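You operate a simulated robot arm through the tools that you are given. There is no shell and no other tool. Be economical: measure what you need, move in short steps, check, and stop when the job is done.

You are at the controls of a simulated two-armed robot. One attempt, no reset.

Task
Bring the white crate to the fence, clamp it and pack the blue and red bobbins.
Fine: stand the divider across its middle and lay one bobbin on each side of it.

The check looks at the end state, three seconds after you hand in, the way a careful person would. Anything else that was tipped, shoved, dropped, spilled or broken makes it a failure.

Robot
Two 7-joint arms with two-finger parallel grippers on one trunk, on a base that drives. Base frame: it is fixed to the floor where the robot stands at the start and does not move with it; the origin is under the middle of the robot, x ahead of it, y to its left, z up; the surface under the hand at the start is at about z = 500. Units: mm, rad, N and s.
The left shoulder is at the start at [50, 165, 980], the right one opposite. With the tool pointing down near the work surface each hand reaches from about 100 to 640 mm from the robot's upright axis, wherever it stands, measured 20 degrees to its own side. Places, roughly: banded white crate (40x30x20 cm) [500, -100, 600]; blue bobbin, green bobbin, red bobbin [500, 1500, 750]; grey divider [500, 2250, 750]; inside of the banded white crate [500, -100, 500]; spot on the packing table by the fence [500, 2600, 800]. Payload 3.91 kg a hand.
The TCP of each hand is the grasp point between the finger pads, 30 mm short of the fingertips. In the tool frame z runs along the fingers and y along their closing line. Largest opening 110 mm; finger width 20, thickness 10; the body of the gripper, 48 by 112 mm, starts 55 mm behind the TCP.
Orientation is that of the tool frame in the base frame, as a unit quaternion [w, x, y, z]. With the fingers straight down and closing along the base's y, the tool's x points along the base's -x, its y along +y and its z along -z.

Tools
- The arms move only by the tool move_arm. It takes "left_rows", "right_rows" or both (then of equal length, played together; a hand with none holds still); each is a list of rows, each a list of 3 entries, a list of its own where there are three numbers: the shift along the base's x, y, z in mm, then the turn, a rotation vector about the base's x, y, z in rad, then the gripper command, from -1 (fully open) to 1 (shut), values between in proportion. In form: [[[tx, ty, tz], [ax, ay, az], fingers], ...]. A call has 1 to 8 rows; each row is the pose to reach, as a shift and turn from the pose commanded when the call began. Each row takes 0.2 s and may step no farther than 50 mm and 0.15 rad from the row before; otherwise, or with a gripper value out of range, the whole call is refused. A pose out of reach is approached as far as the arm can. The call stops where the force on the tool passes 90 N (or 10 N more than at its start, if that is more) or the arm is blocked; 0.2 s more then pass. Each finger travels about 45 mm/s and halts on what it meets, pressing with about 33 N; the grip force reading is that of the motor and also rises with nothing between the fingers. The clock runs only during rows and for 0.2 s after the last one: add rows that repeat a pose to give the fingers time. It gives the time, the measured TCP pose, the force on the tool (base axes), the opening and the grip force at its end, in the units of the frame above (readings bear some noise), with the torque about the TCP (base axes, N m) and any sound that the robot's microphone picked up, and new pictures: "pictures" is both (left out), scene, wrist or none (wrist: the cameras of the hands that moved).
- Cameras (640 x 400 px; columns grow to the right, rows downward): "scene" is now at [114.5, -10.2, 1150.6]; the picture's right is [-0.09, -1.00, 0.00], its down [-0.57, 0.05, -0.82] and it looks along [0.82, -0.08, -0.57] (base axes); focal length 214 px, centre (320, 200). "left" rides on the left gripper at [72, -17, -103] in its tool frame; the picture's right is [0.23, 0.97, 0.00], its down [-0.76, 0.18, -0.62] and it looks along [-0.61, 0.14, 0.78] (tool axes); focal length 222 px, centre (320, 200). "right" rides on the right gripper at [72, 17, -103] in its tool frame; the picture's right is [-0.23, 0.97, 0.00], its down [-0.76, -0.18, -0.62] and it looks along [-0.61, -0.14, 0.78] (tool axes); focal length 222 px, centre (320, 200). There is no depth. A picture from a camera that has moved, and an enlarged one, comes with that camera's place and axes in the base frame and with its lens.
- move_column(by): slides the trunk up (or, below 0, down) by that many mm; the arms and the scene camera ride with it, the base frame stays. It gives what a move gives, with no picture.
- base_move(legs): drives the robot by 1 to 6 legs, each [ahead, left, turn to the left] in mm, mm and rad, along the robot's own axes; the way and the turn of a leg run together, so that a leg with both is an arc; at most 1500 mm and 3.142 rad a leg. The arms and the cameras ride along, it lands a little off, and it stops where it bumps. It gives what a move gives, and a new picture of the scene camera.
- aim_head(pan, tilt): turns the head with the scene camera to pan (to the left, within 1.396 rad either way) and tilt (down, from -0.506 to 1.204), counted from straight ahead of the robot. It gives what a move gives, and a new picture of the scene camera.
- enlarge(camera, box): a new picture of the part [left, top, right, bottom] of that camera's present view, enlarged. The clock stands still meanwhile.
- sign_off(): hands the job in; it is judged then, once.

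Go step by step. Nothing tells you exact positions but the pictures and the camera data: compare them with the known pose of the tool, close in by small moves and look again before you grip or let go. The budget is 120 turns and 260 pictures, counting those below and the enlarged ones. Unless the task says otherwise, let go and move clear before handing in.

The tools are called after "Request:" as name(argument=value, ...) on one line, values as JSON. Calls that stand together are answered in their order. move_arm: Moves the arms, as the interface text tells. Its arguments: {"type":"object","properties":{"left_rows":{"type":"array"},"right_rows":{"type":"array"},"pictures":{"type":"string","enum":["both","scene","wrist","none"]}},"required":[]} The other tools are called the same way: move_column (by) slides the trunk up or down; base_move (legs) drives the base; aim_head (pan, tilt) turns the head that bears the scene camera; enlarge (camera, box) takes an enlarged picture of a part of a camera's view; sign_off () hands the job in.

At the start:

```text
time: 0.0
left_ee_pos: [444.7, 101.9, 1045.7]
left_tool_rot: [0.0, 0.0, 1.0, -0.001]
left_wrist_force: [0.5, 0.5, -0.2]
left_torque: [0.0, -0.02, 0.0]
left_width: 109.8
left_grasp_force: 0.2
right_ee_pos: [474.6, -206.9, 1031.5]
right_tool_rot: [0.0, 0.0, 1.0, 0.001]
right_wrist_force: [0.3, 0.7, -0.6]
right_torque: [0.02, -0.02, 0.0]
right_width: 109.9
right_grasp_force: 0.1
trunk travel left (down, up): [-200.0, 303.0]
robot x, y, heading: [-2.3, -1.5, 0.001]
head pan, tilt: [-0.093, 0.609]
```

scene: 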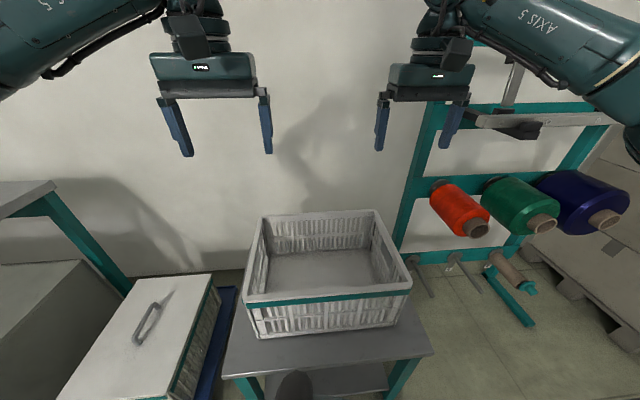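
right: 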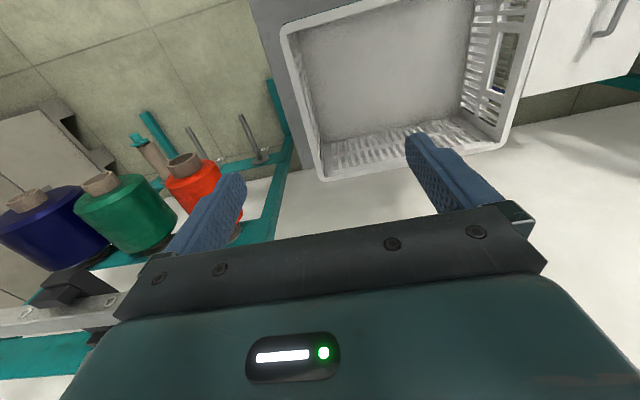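
left: 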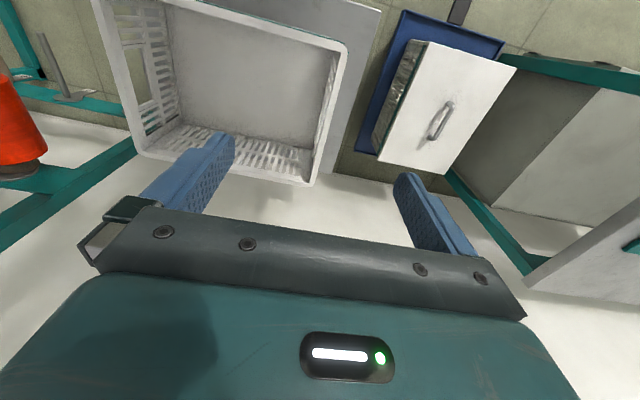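

I see the white crate on a low table ahead, a creel with bobbins to the right, and a lidded bin to the left. The listed bobbins, divider and fence should be further left (+y), so I'll look around first.

Request:
aim_head(pan=1.2, tilt=0.3)

Request:
aim_head(pan=0.6, tilt=0.5)

Request:
aim_head(pan=-0.1, tilt=0.9)

```text
time: 1.5
left_ee_pos: [445.4, 102.2, 1045.4]
left_tool_rot: [0.0, 0.0, 1.0, 0.001]
left_wrist_force: [0.3, 0.4, -0.6]
left_torque: [-0.01, 0.0, 0.0]
left_width: 109.9
left_grasp_force: 0.1
right_ee_pos: [472.4, -207.9, 1032.5]
right_tool_rot: [0.0, 0.0, 1.0, 0.001]
right_wrist_force: [-0.1, -0.6, 0.0]
right_torque: [-0.01, -0.02, -0.01]
right_width: 110.1
right_grasp_force: 0.0
trunk travel left (down, up): [-200.0, 303.0]
robot x, y, heading: [-0.7, 0.8, 0.003]
head pan, tilt: [1.201, 0.3]
camera scene: at [60.5, 85.0, 1178.8], right [0.93, -0.36, 0.0], down [-0.11, -0.28, -0.96], along [0.35, 0.89, -0.3], focal length 214 px, centre (320, 200)
```

scene: 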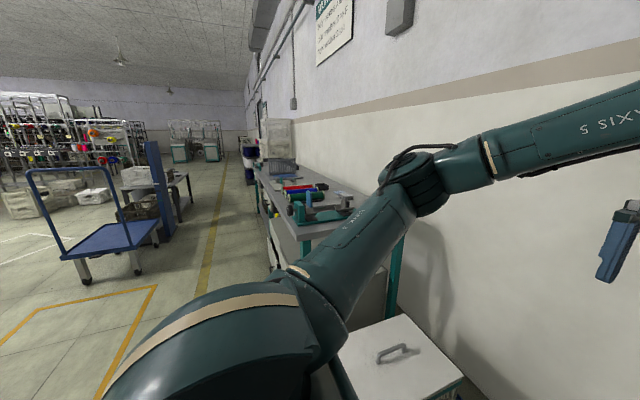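

```text
time: 2.5
left_ee_pos: [445.7, 102.4, 1046.0]
left_tool_rot: [0.001, 0.0, 1.0, -0.001]
left_wrist_force: [-0.4, -0.7, -1.1]
left_torque: [-0.01, -0.02, 0.01]
left_width: 110.1
left_grasp_force: 0.0
right_ee_pos: [474.1, -206.8, 1032.1]
right_tool_rot: [-0.001, 0.0, 1.0, -0.001]
right_wrist_force: [-0.7, -0.2, 0.1]
right_torque: [0.03, 0.0, -0.03]
right_width: 110.0
right_grasp_force: 0.2
trunk travel left (down, up): [-200.0, 303.0]
robot x, y, heading: [0.2, -1.4, 0.001]
head pan, tilt: [0.6, 0.499]
camera scene: at [101.7, 49.5, 1160.4], right [0.57, -0.82, 0.0], down [-0.39, -0.27, -0.88], along [0.72, 0.5, -0.48], focal length 214 px, centre (320, 200)
```

scene: 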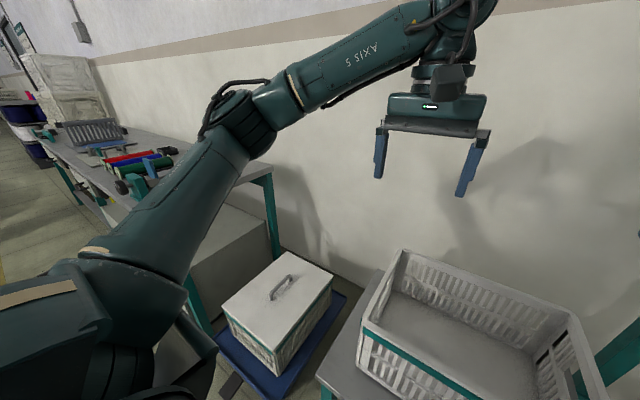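

```text
time: 3.5
left_ee_pos: [445.1, 102.9, 1044.8]
left_tool_rot: [0.0, 0.0, 1.0, 0.0]
left_wrist_force: [1.0, 0.1, 0.2]
left_torque: [-0.01, 0.02, -0.02]
left_width: 109.9
left_grasp_force: 0.0
right_ee_pos: [474.4, -207.2, 1032.4]
right_tool_rot: [0.0, 0.0, 1.0, 0.0]
right_wrist_force: [1.3, -0.3, -0.5]
right_torque: [0.03, -0.01, 0.02]
right_width: 109.8
right_grasp_force: 0.1
trunk travel left (down, up): [-200.0, 303.0]
robot x, y, heading: [-1.6, -3.3, 0.003]
head pan, tilt: [-0.099, 0.901]
camera scene: at [101.9, -9.4, 1126.5], right [-0.1, -1.0, 0.0], down [-0.78, 0.08, -0.62], along [0.62, -0.06, -0.78], focal length 214 px, centre (320, 200)
```

scene: 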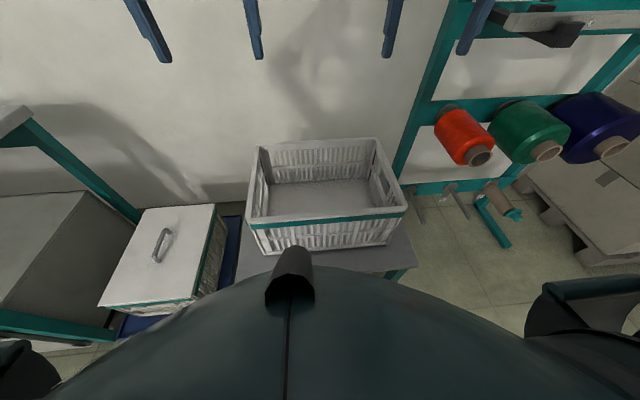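

The packing table runs along the left. I'll drive left, without load, to survey the bobbins, divider and fence before carrying anything.

Request:
base_move(legs=[[-300, 0, 0], [0, 1500, 0]])

Request:
aim_head(pan=0, tilt=0.5)

Request:
aim_head(pan=0.7, tilt=0.45)

```text
time: 18.8
left_ee_pos: [136.8, 1644.7, 1045.4]
left_tool_rot: [0.0, -0.005, 1.0, 0.0]
left_wrist_force: [0.0, 1.3, 0.1]
left_torque: [-0.05, 0.01, -0.01]
left_width: 110.0
left_grasp_force: 0.0
right_ee_pos: [168.3, 1334.9, 1030.5]
right_tool_rot: [-0.001, -0.004, 1.0, 0.0]
right_wrist_force: [-0.3, -0.6, -0.2]
right_torque: [0.03, 0.01, -0.01]
right_width: 109.9
right_grasp_force: 0.0
trunk travel left (down, up): [-200.0, 303.0]
robot x, y, heading: [-309.2, 1537.7, 0.006]
head pan, tilt: [-0.099, 0.901]
camera scene: at [-205.6, 1529.5, 1126.5], right [-0.09, -1.0, 0.0], down [-0.78, 0.07, -0.62], along [0.62, -0.06, -0.78], focal length 214 px, centre (320, 200)
```

scene: 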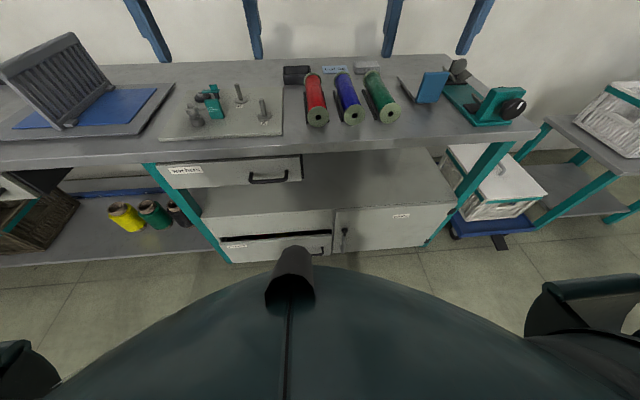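

```text
time: 19.7
left_ee_pos: [136.8, 1644.0, 1046.1]
left_tool_rot: [-0.001, -0.004, 1.0, 0.0]
left_wrist_force: [0.3, 0.5, 0.4]
left_torque: [-0.02, -0.01, 0.06]
left_width: 110.3
left_grasp_force: 0.0
right_ee_pos: [169.1, 1335.6, 1033.3]
right_tool_rot: [0.0, -0.004, 1.0, 0.0]
right_wrist_force: [0.2, 0.9, 0.2]
right_torque: [0.04, -0.02, 0.0]
right_width: 110.0
right_grasp_force: 0.0
trunk travel left (down, up): [-200.0, 303.0]
robot x, y, heading: [-305.7, 1537.8, 0.009]
head pan, tilt: [0.0, 0.499]
camera scene: at [-189.8, 1537.1, 1160.3], right [0.01, -1.0, 0.0], down [-0.48, 0.0, -0.88], along [0.88, 0.01, -0.48], focal length 214 px, centre (320, 200)
```

scene: 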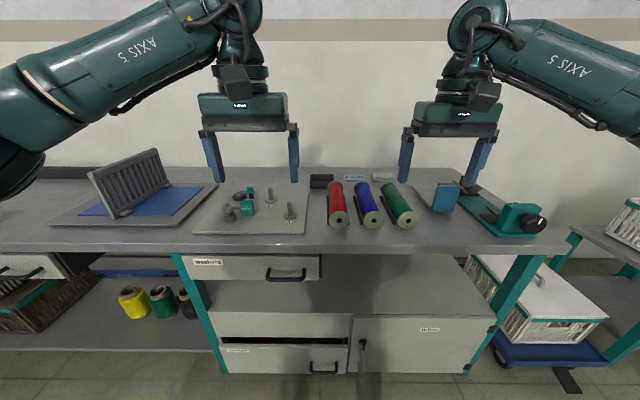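

```text
time: 20.7
left_ee_pos: [137.1, 1644.8, 1046.1]
left_tool_rot: [0.0, -0.004, 1.0, 0.0]
left_wrist_force: [0.4, 0.1, 0.5]
left_torque: [-0.03, -0.01, 0.0]
left_width: 109.8
left_grasp_force: 0.0
right_ee_pos: [168.1, 1334.1, 1032.3]
right_tool_rot: [0.0, -0.004, 1.0, 0.0]
right_wrist_force: [-0.1, 0.0, 0.1]
right_torque: [0.0, 0.03, -0.02]
right_width: 110.0
right_grasp_force: 0.0
trunk travel left (down, up): [-200.0, 303.0]
robot x, y, heading: [-309.5, 1536.0, 0.009]
head pan, tilt: [0.7, 0.45]
camera scene: at [-210.9, 1596.1, 1164.8], right [0.65, -0.76, 0.0], down [-0.33, -0.28, -0.9], along [0.68, 0.58, -0.44], focal length 214 px, centre (320, 200)
```

scene: 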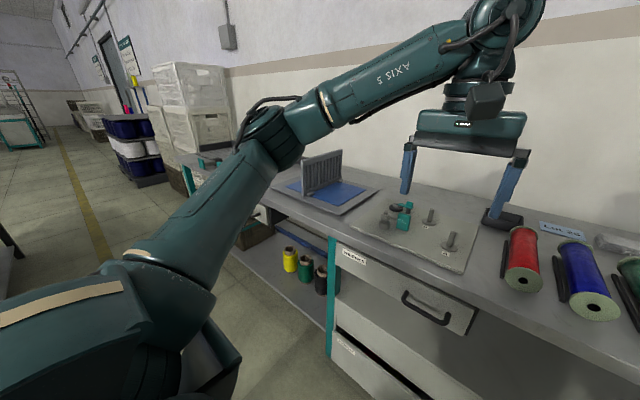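

The bobbins (red, blue, green) lie on the table near y≈1450, and the grey ribbed divider stands in a tray near y≈2250. Next I'll go further left to see the fence and clamp.

Request:
base_move(legs=[[0, 900, 0]])

Request:
aim_head(pan=0, tilt=0.6)

Request:
aim_head(pan=0.5, tilt=0.6)

```text
time: 28.8
left_ee_pos: [131.6, 2520.3, 1045.1]
left_tool_rot: [0.0, -0.002, 1.0, 0.0]
left_wrist_force: [1.1, -0.3, 0.3]
left_torque: [-0.02, 0.01, -0.02]
left_width: 109.9
left_grasp_force: 0.0
right_ee_pos: [161.9, 2211.2, 1031.9]
right_tool_rot: [-0.001, -0.002, 1.0, 0.0]
right_wrist_force: [0.1, 0.7, -0.2]
right_torque: [-0.02, 0.0, -0.01]
right_width: 109.9
right_grasp_force: 0.1
trunk travel left (down, up): [-200.0, 303.0]
robot x, y, heading: [-307.4, 2416.0, -0.0]
head pan, tilt: [0.7, 0.45]
camera scene: at [-215.6, 2473.7, 1164.8], right [0.65, -0.76, 0.0], down [-0.33, -0.28, -0.9], along [0.69, 0.58, -0.44], focal length 214 px, centre (320, 200)
```

scene: 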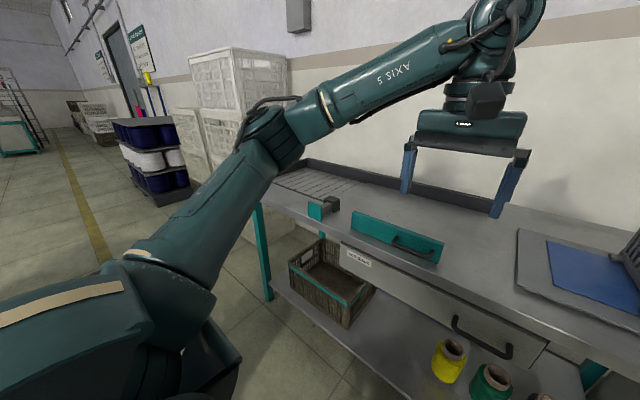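

```text
time: 29.9
left_ee_pos: [131.8, 2519.8, 1045.5]
left_tool_rot: [0.0, -0.001, 1.0, 0.0]
left_wrist_force: [0.0, 0.1, 0.3]
left_torque: [-0.01, 0.0, -0.01]
left_width: 109.9
left_grasp_force: 0.0
right_ee_pos: [161.0, 2209.4, 1031.8]
right_tool_rot: [0.0, -0.002, 1.0, 0.0]
right_wrist_force: [0.3, 0.2, -0.7]
right_torque: [0.01, 0.01, 0.01]
right_width: 110.2
right_grasp_force: 0.1
trunk travel left (down, up): [-200.0, 303.0]
robot x, y, heading: [-309.1, 2414.8, 0.001]
head pan, tilt: [0.0, 0.6]
camera scene: at [-197.3, 2414.6, 1151.3], right [0.0, -1.0, 0.0], down [-0.56, 0.0, -0.83], along [0.83, 0.0, -0.56], focal length 214 px, centre (320, 200)
```

scene: 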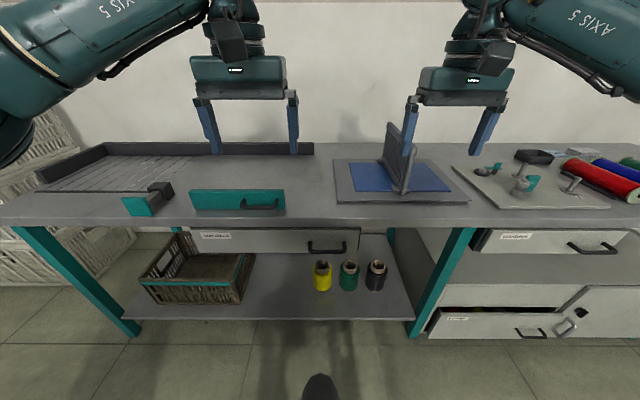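

```text
time: 30.8
left_ee_pos: [132.2, 2519.3, 1045.6]
left_tool_rot: [0.0, -0.001, 1.0, 0.0]
left_wrist_force: [0.8, 0.5, 0.6]
left_torque: [0.03, 0.01, -0.03]
left_width: 110.1
left_grasp_force: 0.0
right_ee_pos: [162.7, 2210.8, 1031.6]
right_tool_rot: [0.0, -0.002, 1.0, 0.001]
right_wrist_force: [-0.2, -0.2, -0.1]
right_torque: [0.01, -0.03, -0.02]
right_width: 110.0
right_grasp_force: 0.0
trunk travel left (down, up): [-200.0, 303.0]
robot x, y, heading: [-313.1, 2417.3, 0.002]
head pan, tilt: [0.499, 0.6]
camera scene: at [-208.2, 2456.7, 1151.3], right [0.48, -0.88, 0.0], down [-0.5, -0.27, -0.83], along [0.72, 0.4, -0.56], focal length 214 px, centre (320, 200)
```

scene: 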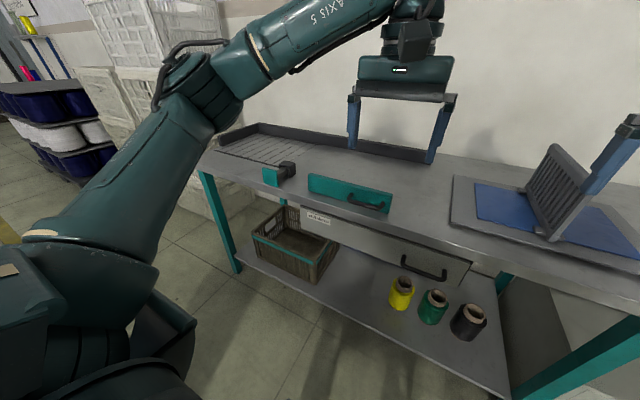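

The fence is an L of dark rails at the back-left, with a teal block and a teal bar with a handle in front of it. I'll zoom in to understand the clamp.

Request:
aim_head(pan=0.2, tilt=0.6)

Request:
enlarge(camera="scene", box=[60, 120, 380, 320])

Request:
enlarge(camera="scene", box=[150, 160, 310, 260])

Request:
enlarge(camera="scene", box=[350, 100, 510, 200])

```text
time: 31.6
left_ee_pos: [132.4, 2520.3, 1046.0]
left_tool_rot: [-0.001, -0.002, 1.0, 0.0]
left_wrist_force: [0.2, 0.0, 0.5]
left_torque: [-0.01, -0.04, -0.01]
left_width: 110.1
left_grasp_force: 0.0
right_ee_pos: [162.1, 2210.6, 1031.2]
right_tool_rot: [0.0, -0.002, 1.0, 0.0]
right_wrist_force: [0.7, -0.5, 1.5]
right_torque: [0.0, 0.01, -0.01]
right_width: 110.1
right_grasp_force: 0.0
trunk travel left (down, up): [-200.0, 303.0]
robot x, y, heading: [-314.0, 2415.6, 0.001]
head pan, tilt: [0.201, 0.6]
camera scene: at [-199.1, 2432.2, 1151.3], right [0.2, -0.98, 0.0], down [-0.55, -0.11, -0.83], along [0.81, 0.17, -0.56], focal length 214 px, centre (320, 200)
```

scene: 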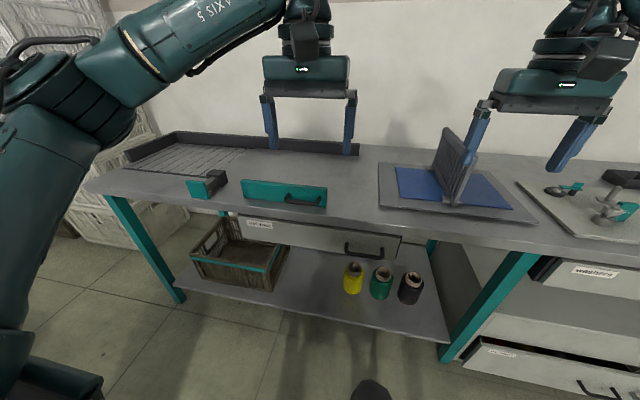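

```text
2.00 times, centred on (220, 220) of scene
camera zoom: at [-199.1, 2432.2, 1151.3], right [0.2, -0.98, 0.0], down [-0.55, -0.11, -0.83], along [0.81, 0.17, -0.56], focal length 429 px, centre (520, 160)
```

zoom: 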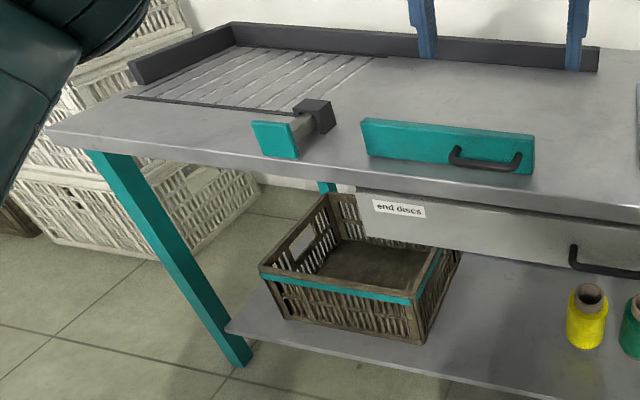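

```text
4.00 times, centred on (230, 210) of scene
camera zoom: at [-199.1, 2432.2, 1151.3], right [0.2, -0.98, 0.0], down [-0.55, -0.11, -0.83], along [0.81, 0.17, -0.56], focal length 858 px, centre (680, 160)
```

zoom: 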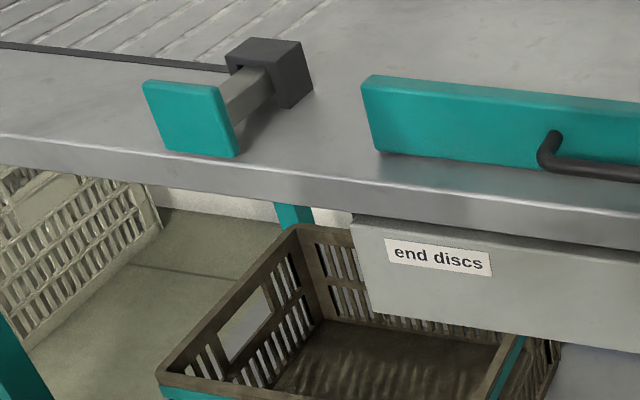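

```text
4.00 times, centred on (430, 150) of scene
camera zoom: at [-199.1, 2432.2, 1151.3], right [0.2, -0.98, 0.0], down [-0.55, -0.11, -0.83], along [0.81, 0.17, -0.56], focal length 858 px, centre (-120, 400)
```

zoom: 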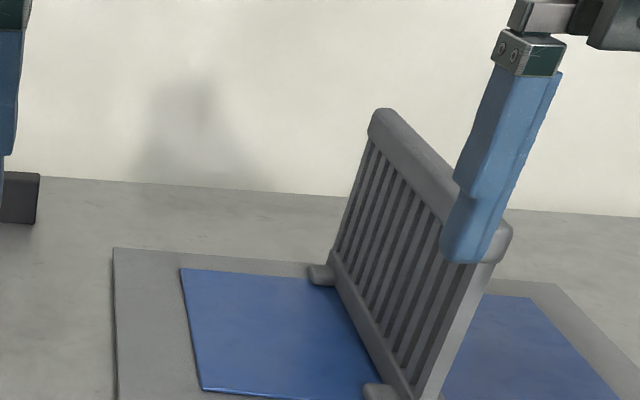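

The table looks higher than 750 (parallax gives z≈790). I need a closer look at the fence zone from above, so I'll move nearer.

Request:
base_move(legs=[[0, 350, 0], [170, 0, 0]])

Request:
aim_head(pan=0, tilt=0.75)

```text
time: 36.3
left_ee_pos: [297.0, 2875.7, 1046.6]
left_tool_rot: [0.001, -0.004, 1.0, -0.001]
left_wrist_force: [0.5, 0.0, -0.4]
left_torque: [0.01, 0.03, 0.01]
left_width: 110.0
left_grasp_force: 0.1
right_ee_pos: [329.6, 2566.4, 1032.8]
right_tool_rot: [-0.001, -0.004, 1.0, 0.0]
right_wrist_force: [-1.4, -1.1, 0.0]
right_torque: [-0.03, 0.01, -0.03]
right_width: 109.9
right_grasp_force: 0.1
trunk travel left (down, up): [-200.0, 303.0]
robot x, y, heading: [-144.3, 2772.2, 0.007]
head pan, tilt: [0.201, 0.6]
camera scene: at [-33.3, 2786.6, 1151.2], right [0.21, -0.98, 0.0], down [-0.55, -0.12, -0.82], along [0.81, 0.17, -0.57], focal length 214 px, centre (320, 200)
```

scene: 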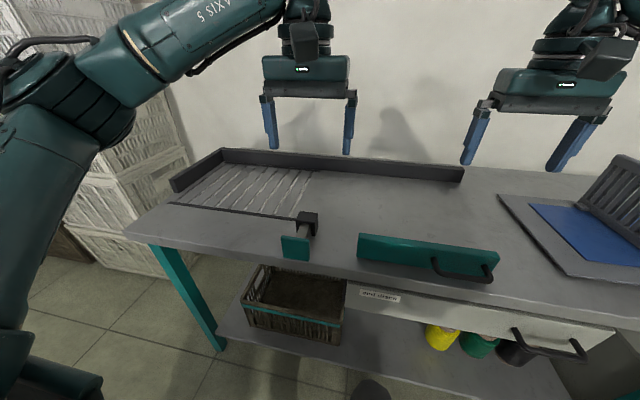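

```text
time: 37.0
left_ee_pos: [297.6, 2876.8, 1046.3]
left_tool_rot: [0.0, -0.003, 1.0, -0.001]
left_wrist_force: [0.0, -0.2, -0.5]
left_torque: [-0.01, 0.01, -0.04]
left_width: 110.0
left_grasp_force: 0.1
right_ee_pos: [327.4, 2566.8, 1032.0]
right_tool_rot: [0.0, -0.003, 1.0, 0.0]
right_wrist_force: [-0.2, 0.0, -0.6]
right_torque: [0.01, 0.01, -0.02]
right_width: 109.8
right_grasp_force: 0.0
trunk travel left (down, up): [-200.0, 303.0]
robot x, y, heading: [-147.6, 2773.1, 0.008]
head pan, tilt: [0.0, 0.75]
camera scene: at [-37.2, 2769.0, 1138.4], right [0.01, -1.0, 0.0], down [-0.68, 0.0, -0.73], along [0.73, 0.01, -0.68], focal length 214 px, centre (320, 200)
```

scene: 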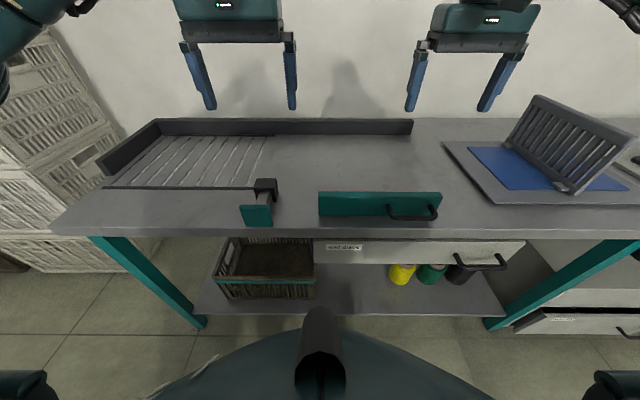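

Table top is at z≈787, fence face at x≈690; the teal bar with handle is at x≈280, y 2511–2774; a block with a plate/rod at (≈300, 2905). I'll zoom in on each and bring the left wrist camera in.

Request:
enlarge(camera="scene", box=[200, 150, 360, 250])

Request:
enlarge(camera="scene", box=[300, 150, 460, 250])

Request:
move_arm(left_rows=[[[-40, -20, -20], [0, 0, 0], -1], [[-70, -40, -40], [0, 0, 0], -1], [[-70, -40, -40], [0, 0, 0], -1]], pictures="wrist")

```text
4.00 times, centred on (280, 200) of scene
camera zoom: at [-37.2, 2769.0, 1138.4], right [0.01, -1.0, 0.0], down [-0.68, 0.0, -0.73], along [0.73, 0.01, -0.68], focal length 858 px, centre (480, 200)
```

zoom: 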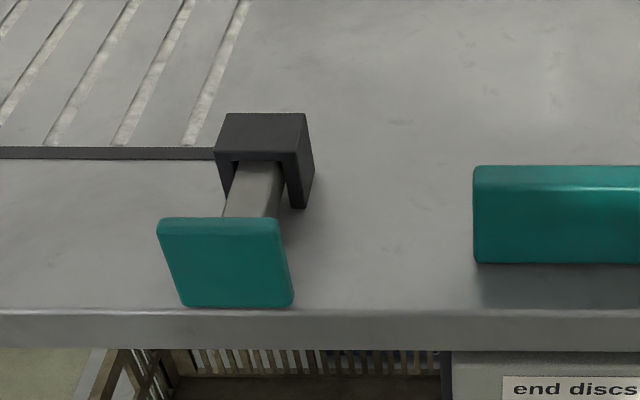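

```text
4.00 times, centred on (380, 200) of scene
camera zoom: at [-37.2, 2769.0, 1138.4], right [0.01, -1.0, 0.0], down [-0.68, 0.0, -0.73], along [0.73, 0.01, -0.68], focal length 858 px, centre (80, 200)
```

zoom: 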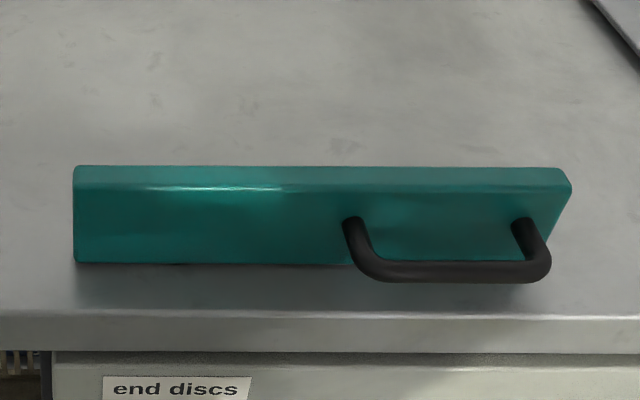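

```text
time: 37.8
left_ee_pos: [227.5, 2834.8, 1005.9]
left_tool_rot: [0.0, -0.004, 1.0, 0.001]
left_wrist_force: [-0.6, -0.4, 0.0]
left_torque: [0.0, -0.02, -0.01]
left_width: 110.0
left_grasp_force: 0.1
right_ee_pos: [328.8, 2566.0, 1031.6]
right_tool_rot: [0.0, -0.003, 1.0, 0.0]
right_wrist_force: [0.2, 0.3, -0.2]
right_torque: [0.01, 0.0, 0.04]
right_width: 110.0
right_grasp_force: 0.1
trunk travel left (down, up): [-200.0, 303.0]
robot x, y, heading: [-149.3, 2767.6, 0.006]
head pan, tilt: [0.0, 0.75]
camera left: at [153.7, 2819.3, 1108.5], right [-0.23, 0.97, 0.0], down [0.76, 0.18, 0.62], along [0.61, 0.15, -0.78], focal length 222 px, centre (320, 200)
```

left: 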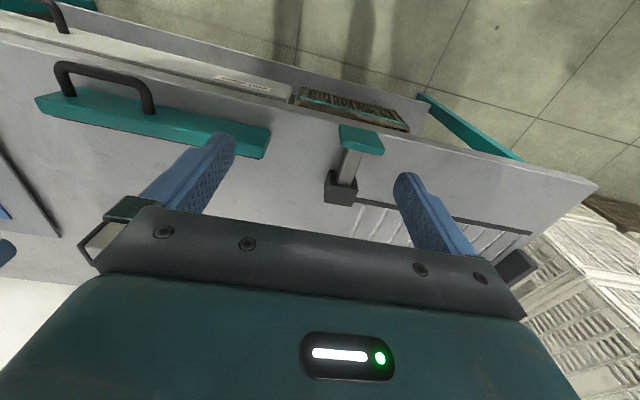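

The fence zone: I want to understand the rod/plate block, so I'll move the left wrist camera closer above it without touching anything.

Request:
move_arm(left_rows=[[[40, 5, -30], [0, 0, 0], -1], [[80, 15, -60], [0, 0, 0], -1], [[100, 15, -100], [0, 0, 0], -1], [[100, 15, -100], [0, 0, 0], -1]], pictures="both")

Request:
enlarge(camera="left", box=[240, 20, 480, 170])

```text
refused: row 1 steps farther than a row can; nothing moved
```

```text
2.67 times, centred on (360, 95) of left
camera zoom: at [153.7, 2819.3, 1108.5], right [-0.23, 0.97, 0.0], down [0.76, 0.18, 0.62], along [0.61, 0.15, -0.78], focal length 592 px, centre (213, 480)
```

zoom: 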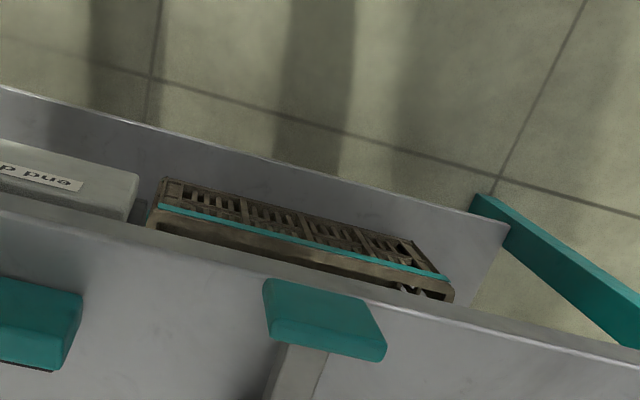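

The picture is upside down relative to me, which is fine. I'll repeat the move with smaller steps.

Request:
move_arm(left_rows=[[[30, 5, -25], [0, 0, 0], -1], [[60, 10, -50], [0, 0, 0], -1], [[85, 15, -75], [0, 0, 0], -1], [[100, 15, -100], [0, 0, 0], -1], [[100, 15, -100], [0, 0, 0], -1]], pictures="both")

Request:
enlarge(camera="left", box=[240, 50, 480, 200])

```text
time: 39.0
left_ee_pos: [326.4, 2849.3, 904.8]
left_tool_rot: [0.0, -0.003, 1.0, 0.0]
left_wrist_force: [0.1, -0.5, 0.2]
left_torque: [-0.02, 0.0, 0.02]
left_width: 109.9
left_grasp_force: 0.1
right_ee_pos: [329.4, 2566.7, 1032.0]
right_tool_rot: [0.0, -0.003, 1.0, 0.0]
right_wrist_force: [0.4, -0.4, 0.6]
right_torque: [-0.03, 0.03, -0.01]
right_width: 110.1
right_grasp_force: 0.0
trunk travel left (down, up): [-200.0, 303.0]
robot x, y, heading: [-144.6, 2771.6, 0.002]
head pan, tilt: [0.0, 0.75]
camera scene: at [-37.2, 2769.0, 1138.4], right [0.01, -1.0, 0.0], down [-0.68, 0.0, -0.73], along [0.73, 0.0, -0.68], focal length 214 px, centre (320, 200)
camera left: at [253.2, 2834.4, 1008.5], right [-0.23, 0.97, 0.0], down [0.76, 0.18, 0.62], along [0.61, 0.15, -0.78], focal length 222 px, centre (320, 200)
```

scene: 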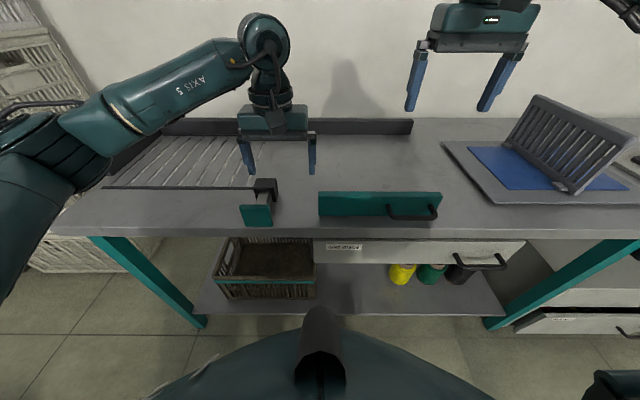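
left: 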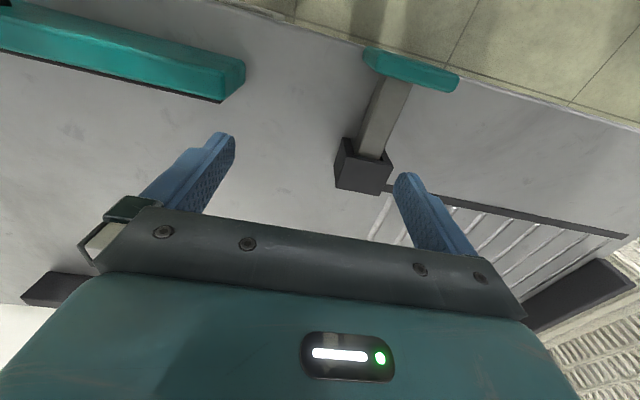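

```text
2.67 times, centred on (360, 125) of left
camera zoom: at [253.2, 2834.4, 1008.5], right [-0.23, 0.97, 0.0], down [0.76, 0.18, 0.62], along [0.61, 0.15, -0.78], focal length 592 px, centre (213, 400)
```

zoom: 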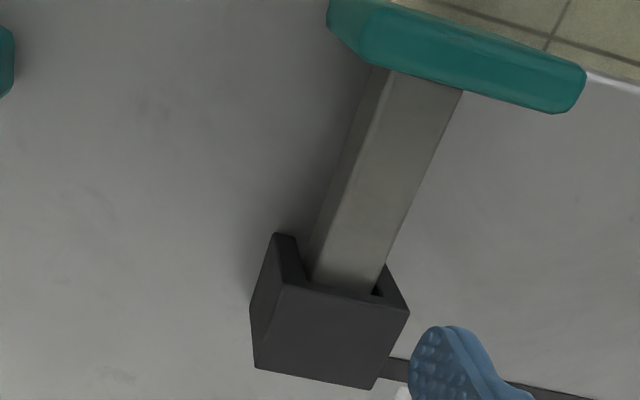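

The block's rod is separate from the bar. The bar (center y≈2642, ~100 mm in front of where the crate front would be) looks like the sliding clamp; I'll test it lightly with the right hand's closed fingers, placed in front of it left of the handle.

Request:
move_arm(left_rows=[[[0, 0, 40], [0, 0, 0], -1], [[0, 0, 80], [0, 0, 0], -1], [[0, 40, 110], [0, 0, 0], -1], [[0, 40, 110], [0, 0, 0], -1], [[0, 40, 110], [0, 0, 0], -1]], right_rows=[[[-35, 30, 0], [0, 0, 0], 0], [[-70, 60, 0], [0, 0, 0], 1], [[-95, 90, -20], [0, 0, 0], 1], [[-95, 90, -65], [0, 0, 0], 1], [[-95, 90, -110], [0, 0, 0], 1]], pictures="both")

```text
time: 40.2
left_ee_pos: [326.6, 2892.7, 1011.2]
left_tool_rot: [0.0, -0.003, 1.0, -0.001]
left_wrist_force: [0.4, -0.7, 0.6]
left_torque: [-0.05, -0.01, 0.03]
left_width: 110.2
left_grasp_force: 0.1
right_ee_pos: [234.4, 2657.9, 922.8]
right_tool_rot: [0.0, -0.003, 1.0, 0.0]
right_wrist_force: [0.0, -0.1, 0.4]
right_torque: [-0.01, 0.0, -0.02]
right_width: 4.4
right_grasp_force: 0.1
trunk travel left (down, up): [-200.0, 303.0]
robot x, y, heading: [-147.4, 2771.2, 0.003]
head pan, tilt: [0.0, 0.75]
camera scene: at [-37.1, 2768.8, 1138.4], right [0.01, -1.0, 0.0], down [-0.68, 0.0, -0.73], along [0.73, 0.0, -0.68], focal length 214 px, centre (320, 200)
camera right: at [162.1, 2673.9, 1027.2], right [0.22, 0.98, 0.0], down [0.76, -0.17, 0.62], along [0.61, -0.14, -0.78], focal length 222 px, centre (320, 200)
camera left: at [253.5, 2875.6, 1115.8], right [-0.23, 0.97, 0.0], down [0.76, 0.18, 0.62], along [0.61, 0.15, -0.78], focal length 222 px, centre (320, 200)
```

scene: 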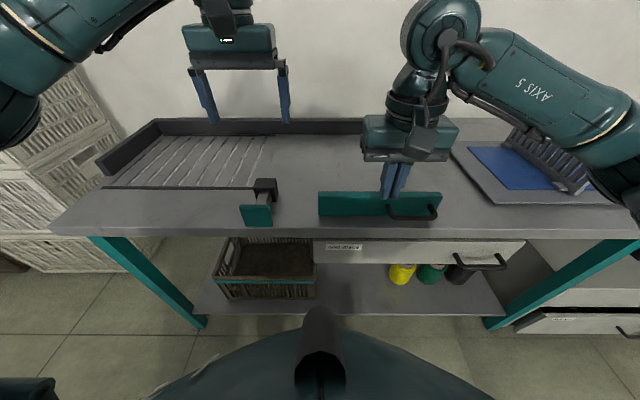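
right: 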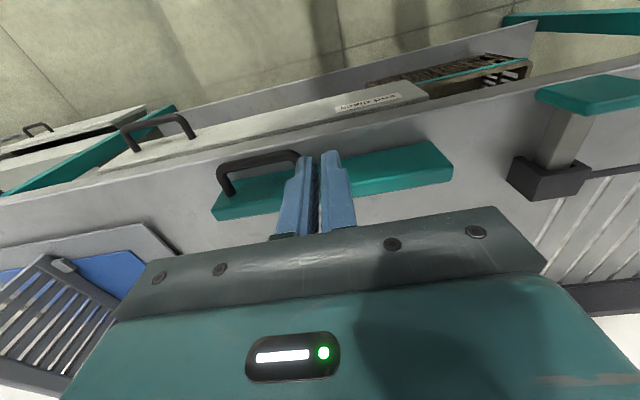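
left: 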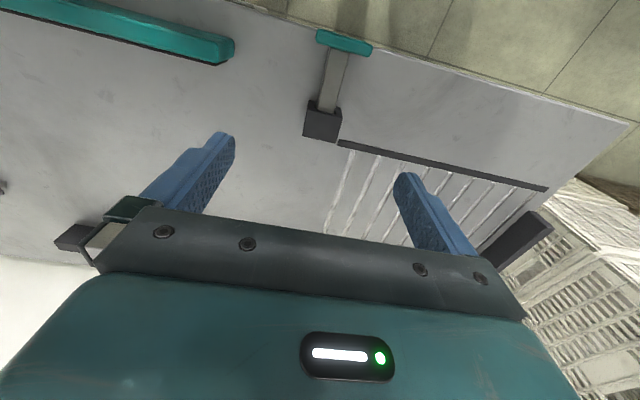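

The fingers hang just in front of the bar with a little clearance. I'll back off 10 mm, go down, then nudge forward slightly and watch the force.

Request:
move_arm(right_rows=[[[-12, 0, 0], [0, 0, 0], 1], [[-12, 0, -45], [0, 0, 0], 1], [[-12, 0, -85], [0, 0, 0], 1], [[0, 0, -85], [0, 0, 0], 1], [[15, 0, -85], [0, 0, 0], 1], [[25, 0, -85], [0, 0, 0], 1], [[40, 0, -85], [0, 0, 0], 1]], pictures="both")

```text
time: 41.8
left_ee_pos: [324.9, 2892.1, 1012.9]
left_tool_rot: [0.001, -0.004, 1.0, 0.001]
left_wrist_force: [0.5, 0.2, 0.5]
left_torque: [-0.02, 0.0, 0.0]
left_width: 109.9
left_grasp_force: 0.0
right_ee_pos: [274.4, 2657.0, 837.0]
right_tool_rot: [0.0, -0.004, 1.0, 0.0]
right_wrist_force: [0.5, -0.3, 0.0]
right_torque: [0.0, -0.01, -0.02]
right_width: 0.2
right_grasp_force: 32.9
trunk travel left (down, up): [-200.0, 303.0]
robot x, y, heading: [-147.6, 2767.4, 0.009]
head pan, tilt: [0.0, 0.75]
camera scene: at [-37.2, 2769.0, 1138.4], right [0.01, -1.0, 0.0], down [-0.68, 0.0, -0.73], along [0.73, 0.0, -0.68], focal length 214 px, centre (320, 200)
camera right: at [202.4, 2672.0, 940.6], right [0.22, 0.98, 0.0], down [0.76, -0.17, 0.62], along [0.61, -0.14, -0.78], focal length 222 px, centre (320, 200)
```

scene: 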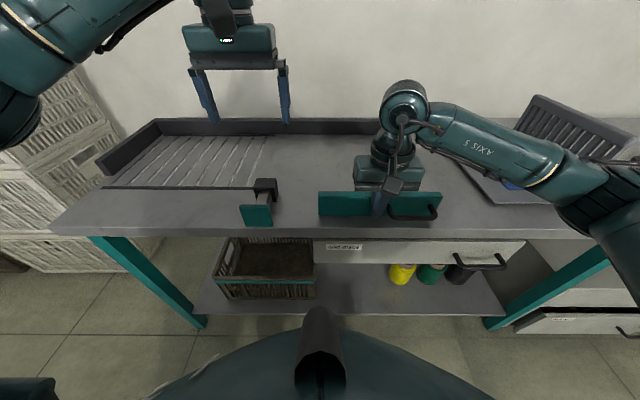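
right: 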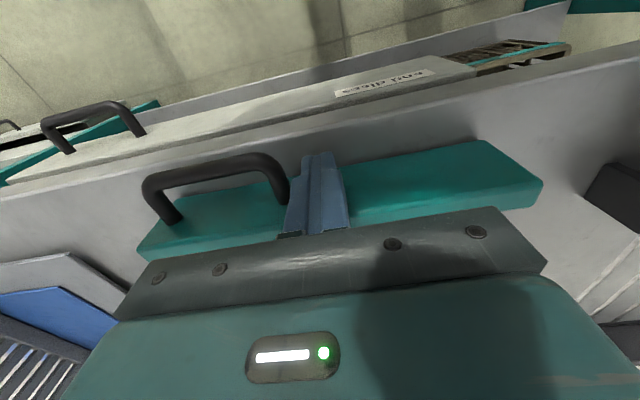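

No contact yet, with the tips in front of the bar. Continue forward gently.

Request:
move_arm(right_rows=[[[6, 0, 0], [0, 0, 0], 1], [[12, 0, 0], [0, 0, 0], 1], [[18, 0, 0], [0, 0, 0], 1], [[24, 0, 0], [0, 0, 0], 1], [[30, 0, 0], [0, 0, 0], 1], [[36, 0, 0], [0, 0, 0], 1]], pictures="both")

```text
time: 43.2
left_ee_pos: [326.4, 2892.0, 1012.2]
left_tool_rot: [0.001, -0.003, 1.0, 0.0]
left_wrist_force: [-0.3, -0.5, 0.0]
left_torque: [-0.03, 0.0, 0.0]
left_width: 109.9
left_grasp_force: 0.1
right_ee_pos: [309.6, 2656.4, 836.7]
right_tool_rot: [0.0, -0.003, 1.0, 0.0]
right_wrist_force: [-3.4, -1.4, -0.2]
right_torque: [0.02, 0.03, -0.04]
right_width: 0.2
right_grasp_force: 33.1
trunk travel left (down, up): [-200.0, 303.0]
robot x, y, heading: [-147.0, 2768.4, 0.007]
head pan, tilt: [0.0, 0.75]
camera scene: at [-37.5, 2768.8, 1138.4], right [0.01, -1.0, 0.0], down [-0.68, 0.0, -0.73], along [0.73, 0.0, -0.68], focal length 214 px, centre (320, 200)
camera right: at [237.1, 2672.8, 940.9], right [0.22, 0.98, 0.0], down [0.76, -0.17, 0.62], along [0.61, -0.14, -0.78], focal length 222 px, centre (320, 200)
```

scene: 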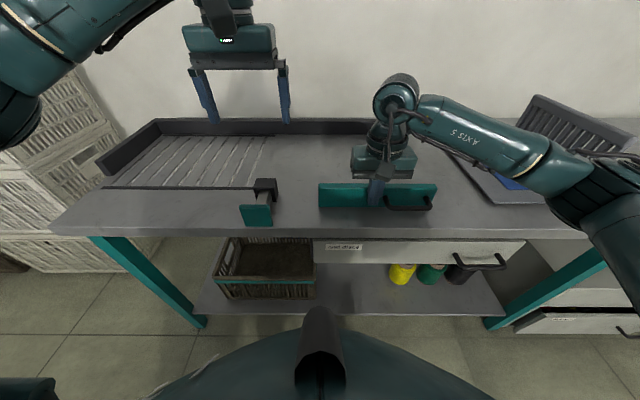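
right: 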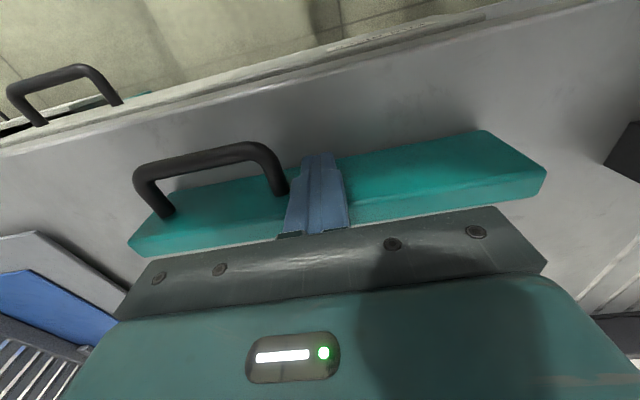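

The bar slides easily (≈3 N) along x and stays parallel, so it is a guided slide. Next I'll back the right hand out and lightly test the plate/rod unit with the left hand, to learn what it does.

Request:
move_arm(right_rows=[[[-25, 0, 0], [0, 0, 0], 1], [[-45, 0, 0], [0, 0, 0], 1], [[-60, 0, 20], [0, 0, 0], 1], [[-60, 0, 65], [0, 0, 0], 1], [[-60, -30, 110], [0, 0, 0], 1], [[-60, -60, 130], [0, 0, 0], 1]], left_rows=[[[-40, 10, 0], [0, 0, 0], 0], [[-80, 15, 0], [0, 0, 0], 1], [[-120, 15, -10], [0, 0, 0], 1], [[-120, 15, -55], [0, 0, 0], 1], [[-120, 15, -100], [0, 0, 0], 1], [[-120, 15, -145], [0, 0, 0], 1]], pictures="both")

Request:
enlarge(camera="scene", box=[220, 130, 460, 280])

```text
refused: row 5 steps farther than a row can; nothing moved
```

```text
2.67 times, centred on (340, 205) of scene
camera zoom: at [-37.5, 2768.8, 1138.4], right [0.01, -1.0, 0.0], down [-0.68, 0.0, -0.73], along [0.73, 0.0, -0.68], focal length 572 px, centre (267, 187)
```

zoom: 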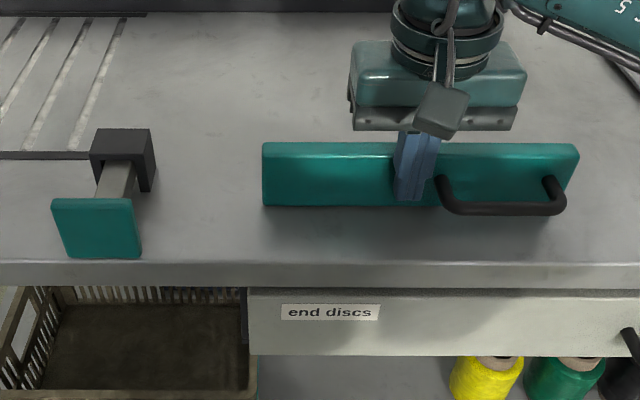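

Same plan with smaller row steps.

Request:
move_arm(right_rows=[[[-25, 0, 0], [0, 0, 0], 1], [[-45, 0, 0], [0, 0, 0], 1], [[-60, 0, 20], [0, 0, 0], 1], [[-60, 0, 65], [0, 0, 0], 1], [[-60, -20, 105], [0, 0, 0], 1], [[-60, -50, 130], [0, 0, 0], 1]], left_rows=[[[-40, 10, 0], [0, 0, 0], 0], [[-80, 15, 0], [0, 0, 0], 1], [[-120, 15, -10], [0, 0, 0], 1], [[-120, 15, -55], [0, 0, 0], 1], [[-120, 15, -100], [0, 0, 0], 1], [[-120, 15, -145], [0, 0, 0], 1]], pictures="both")

```text
time: 44.6
left_ee_pos: [206.2, 2907.8, 868.2]
left_tool_rot: [0.001, -0.004, 1.0, 0.0]
left_wrist_force: [0.6, 0.9, -0.4]
left_torque: [-0.02, 0.01, 0.01]
left_width: 0.0
left_grasp_force: 12.9
right_ee_pos: [250.1, 2605.6, 967.2]
right_tool_rot: [0.001, -0.004, 1.0, 0.0]
right_wrist_force: [-0.2, -0.4, 0.3]
right_torque: [0.0, 0.01, 0.03]
right_width: 0.4
right_grasp_force: 32.7
trunk travel left (down, up): [-200.0, 303.0]
robot x, y, heading: [-139.8, 2766.0, 0.006]
head pan, tilt: [0.0, 0.75]
camera scene: at [-37.3, 2768.9, 1138.5], right [0.01, -1.0, 0.0], down [-0.68, 0.0, -0.73], along [0.73, 0.0, -0.68], focal length 214 px, centre (320, 200)
camera right: at [177.6, 2622.1, 1071.6], right [0.22, 0.98, 0.0], down [0.76, -0.17, 0.62], along [0.61, -0.14, -0.78], focal length 222 px, centre (320, 200)
camera left: at [132.9, 2891.4, 971.5], right [-0.23, 0.97, 0.0], down [0.76, 0.18, 0.62], along [0.61, 0.15, -0.78], focal length 222 px, centre (320, 200)
```

scene: 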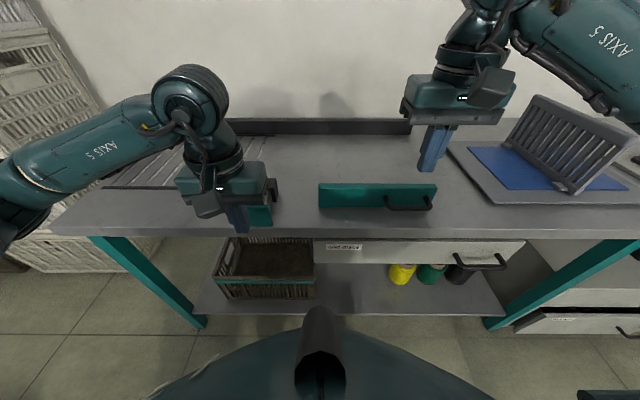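
right: 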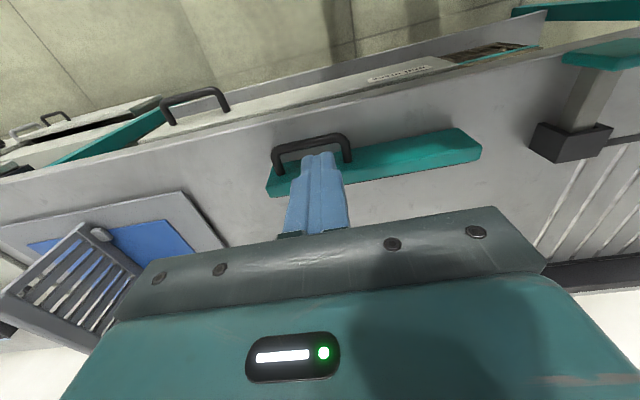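
left: 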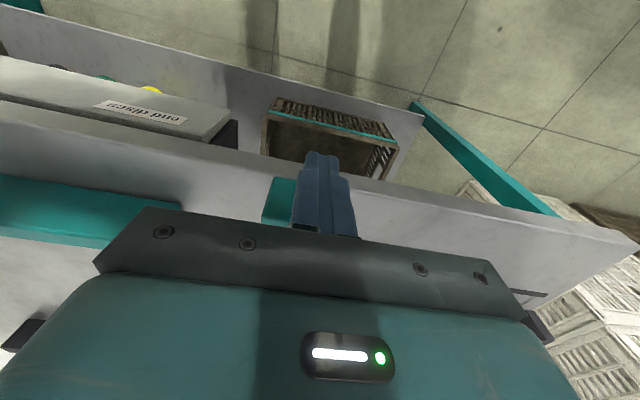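

The plate sits slightly to the −y side of the fingers. I'll shift 15 mm, lower, and push it gently a short way.

Request:
move_arm(left_rows=[[[0, -14, 0], [0, 0, 0], 1], [[0, -14, -34], [0, 0, 0], 1], [[12, -14, -34], [0, 0, 0], 1], [[24, -14, -34], [0, 0, 0], 1], [[34, -14, -34], [0, 0, 0], 1], [[44, -14, -34], [0, 0, 0], 1], [[54, -14, -34], [0, 0, 0], 1]], pictures="both")

Request:
enlarge(camera="scene", box=[180, 120, 340, 220])

```text
time: 46.2
left_ee_pos: [262.1, 2892.6, 836.0]
left_tool_rot: [0.001, -0.003, 1.0, 0.0]
left_wrist_force: [-2.2, -1.3, -0.2]
left_torque: [-0.01, 0.01, -0.03]
left_width: 0.0
left_grasp_force: 32.8
right_ee_pos: [249.4, 2607.2, 968.5]
right_tool_rot: [0.0, -0.004, 1.0, 0.0]
right_wrist_force: [0.4, -0.2, -0.4]
right_torque: [0.01, 0.01, -0.02]
right_width: 0.3
right_grasp_force: 33.4
trunk travel left (down, up): [-200.0, 303.0]
robot x, y, heading: [-145.4, 2771.5, 0.006]
head pan, tilt: [0.0, 0.75]
camera scene: at [-37.4, 2768.8, 1138.4], right [0.01, -1.0, 0.0], down [-0.68, 0.0, -0.73], along [0.73, 0.0, -0.68], focal length 214 px, centre (320, 200)
camera left: at [188.9, 2875.5, 940.2], right [-0.23, 0.97, 0.0], down [0.76, 0.18, 0.62], along [0.61, 0.15, -0.78], focal length 222 px, centre (320, 200)
```

scene: 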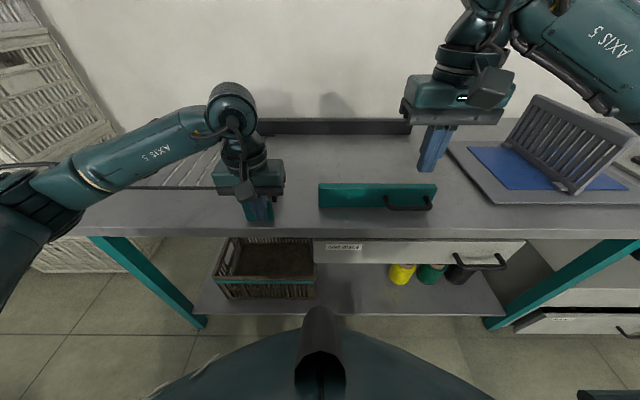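
left: 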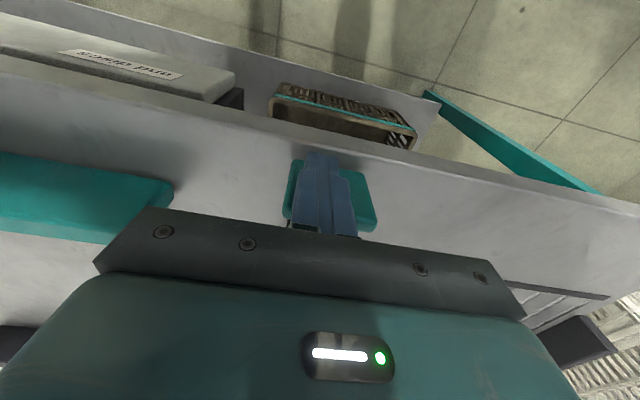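

```text
4.00 times, centred on (260, 170) of scene
camera zoom: at [-37.4, 2768.8, 1138.4], right [0.01, -1.0, 0.0], down [-0.68, 0.0, -0.73], along [0.73, 0.0, -0.68], focal length 858 px, centre (560, 320)
```

zoom: 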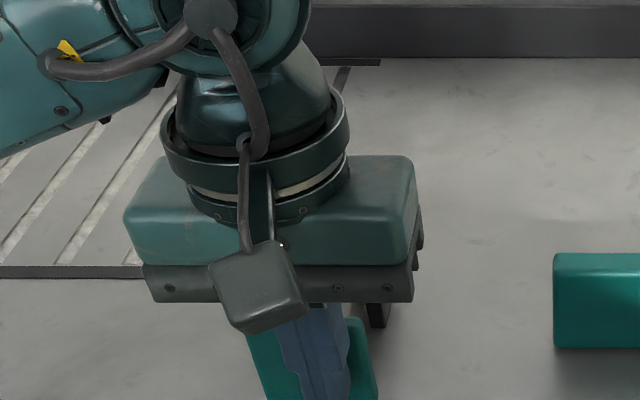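

The plate also slides easily. I'll push it on to find its stroke and see whether a rod tip comes out behind the block.

Request:
move_arm(left_rows=[[[8, 0, 0], [0, 0, 0], 1], [[16, 0, 0], [0, 0, 0], 1], [[24, 0, 0], [0, 0, 0], 1], [[32, 0, 0], [0, 0, 0], 1], [[40, 0, 0], [0, 0, 0], 1], [[48, 0, 0], [0, 0, 0], 1], [[56, 0, 0], [0, 0, 0], 1]], pictures="wrist")

Request:
enlarge(camera="scene", box=[180, 120, 340, 220])

```text
time: 47.8
left_ee_pos: [308.9, 2891.8, 837.4]
left_tool_rot: [-0.006, 0.002, 1.0, 0.001]
left_wrist_force: [-58.3, 5.2, -1.4]
left_torque: [-0.03, -0.4, 0.38]
left_width: 0.2
left_grasp_force: 32.9
right_ee_pos: [246.2, 2607.0, 970.0]
right_tool_rot: [0.003, -0.004, 1.0, 0.0]
right_wrist_force: [0.1, 0.0, 0.0]
right_torque: [-0.01, 0.01, 0.0]
right_width: 0.2
right_grasp_force: 33.1
trunk travel left (down, up): [-200.0, 303.0]
robot x, y, heading: [-149.7, 2770.8, 0.009]
head pan, tilt: [0.0, 0.75]
camera left: at [236.7, 2876.5, 941.3], right [-0.22, 0.97, 0.01], down [0.77, 0.17, 0.61], along [0.6, 0.14, -0.79], focal length 222 px, centre (320, 200)
```

left: 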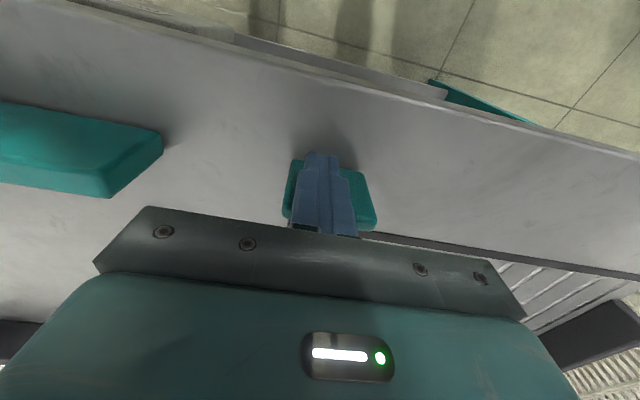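

```text
4.00 times, centred on (260, 170) of scene
camera zoom: at [-42.7, 2769.5, 1139.0], right [0.01, -1.0, 0.0], down [-0.68, -0.01, -0.74], along [0.73, 0.01, -0.68], focal length 858 px, centre (560, 320)
```

zoom: 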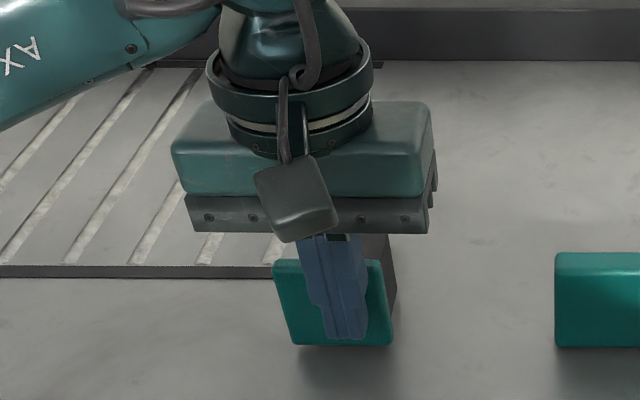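

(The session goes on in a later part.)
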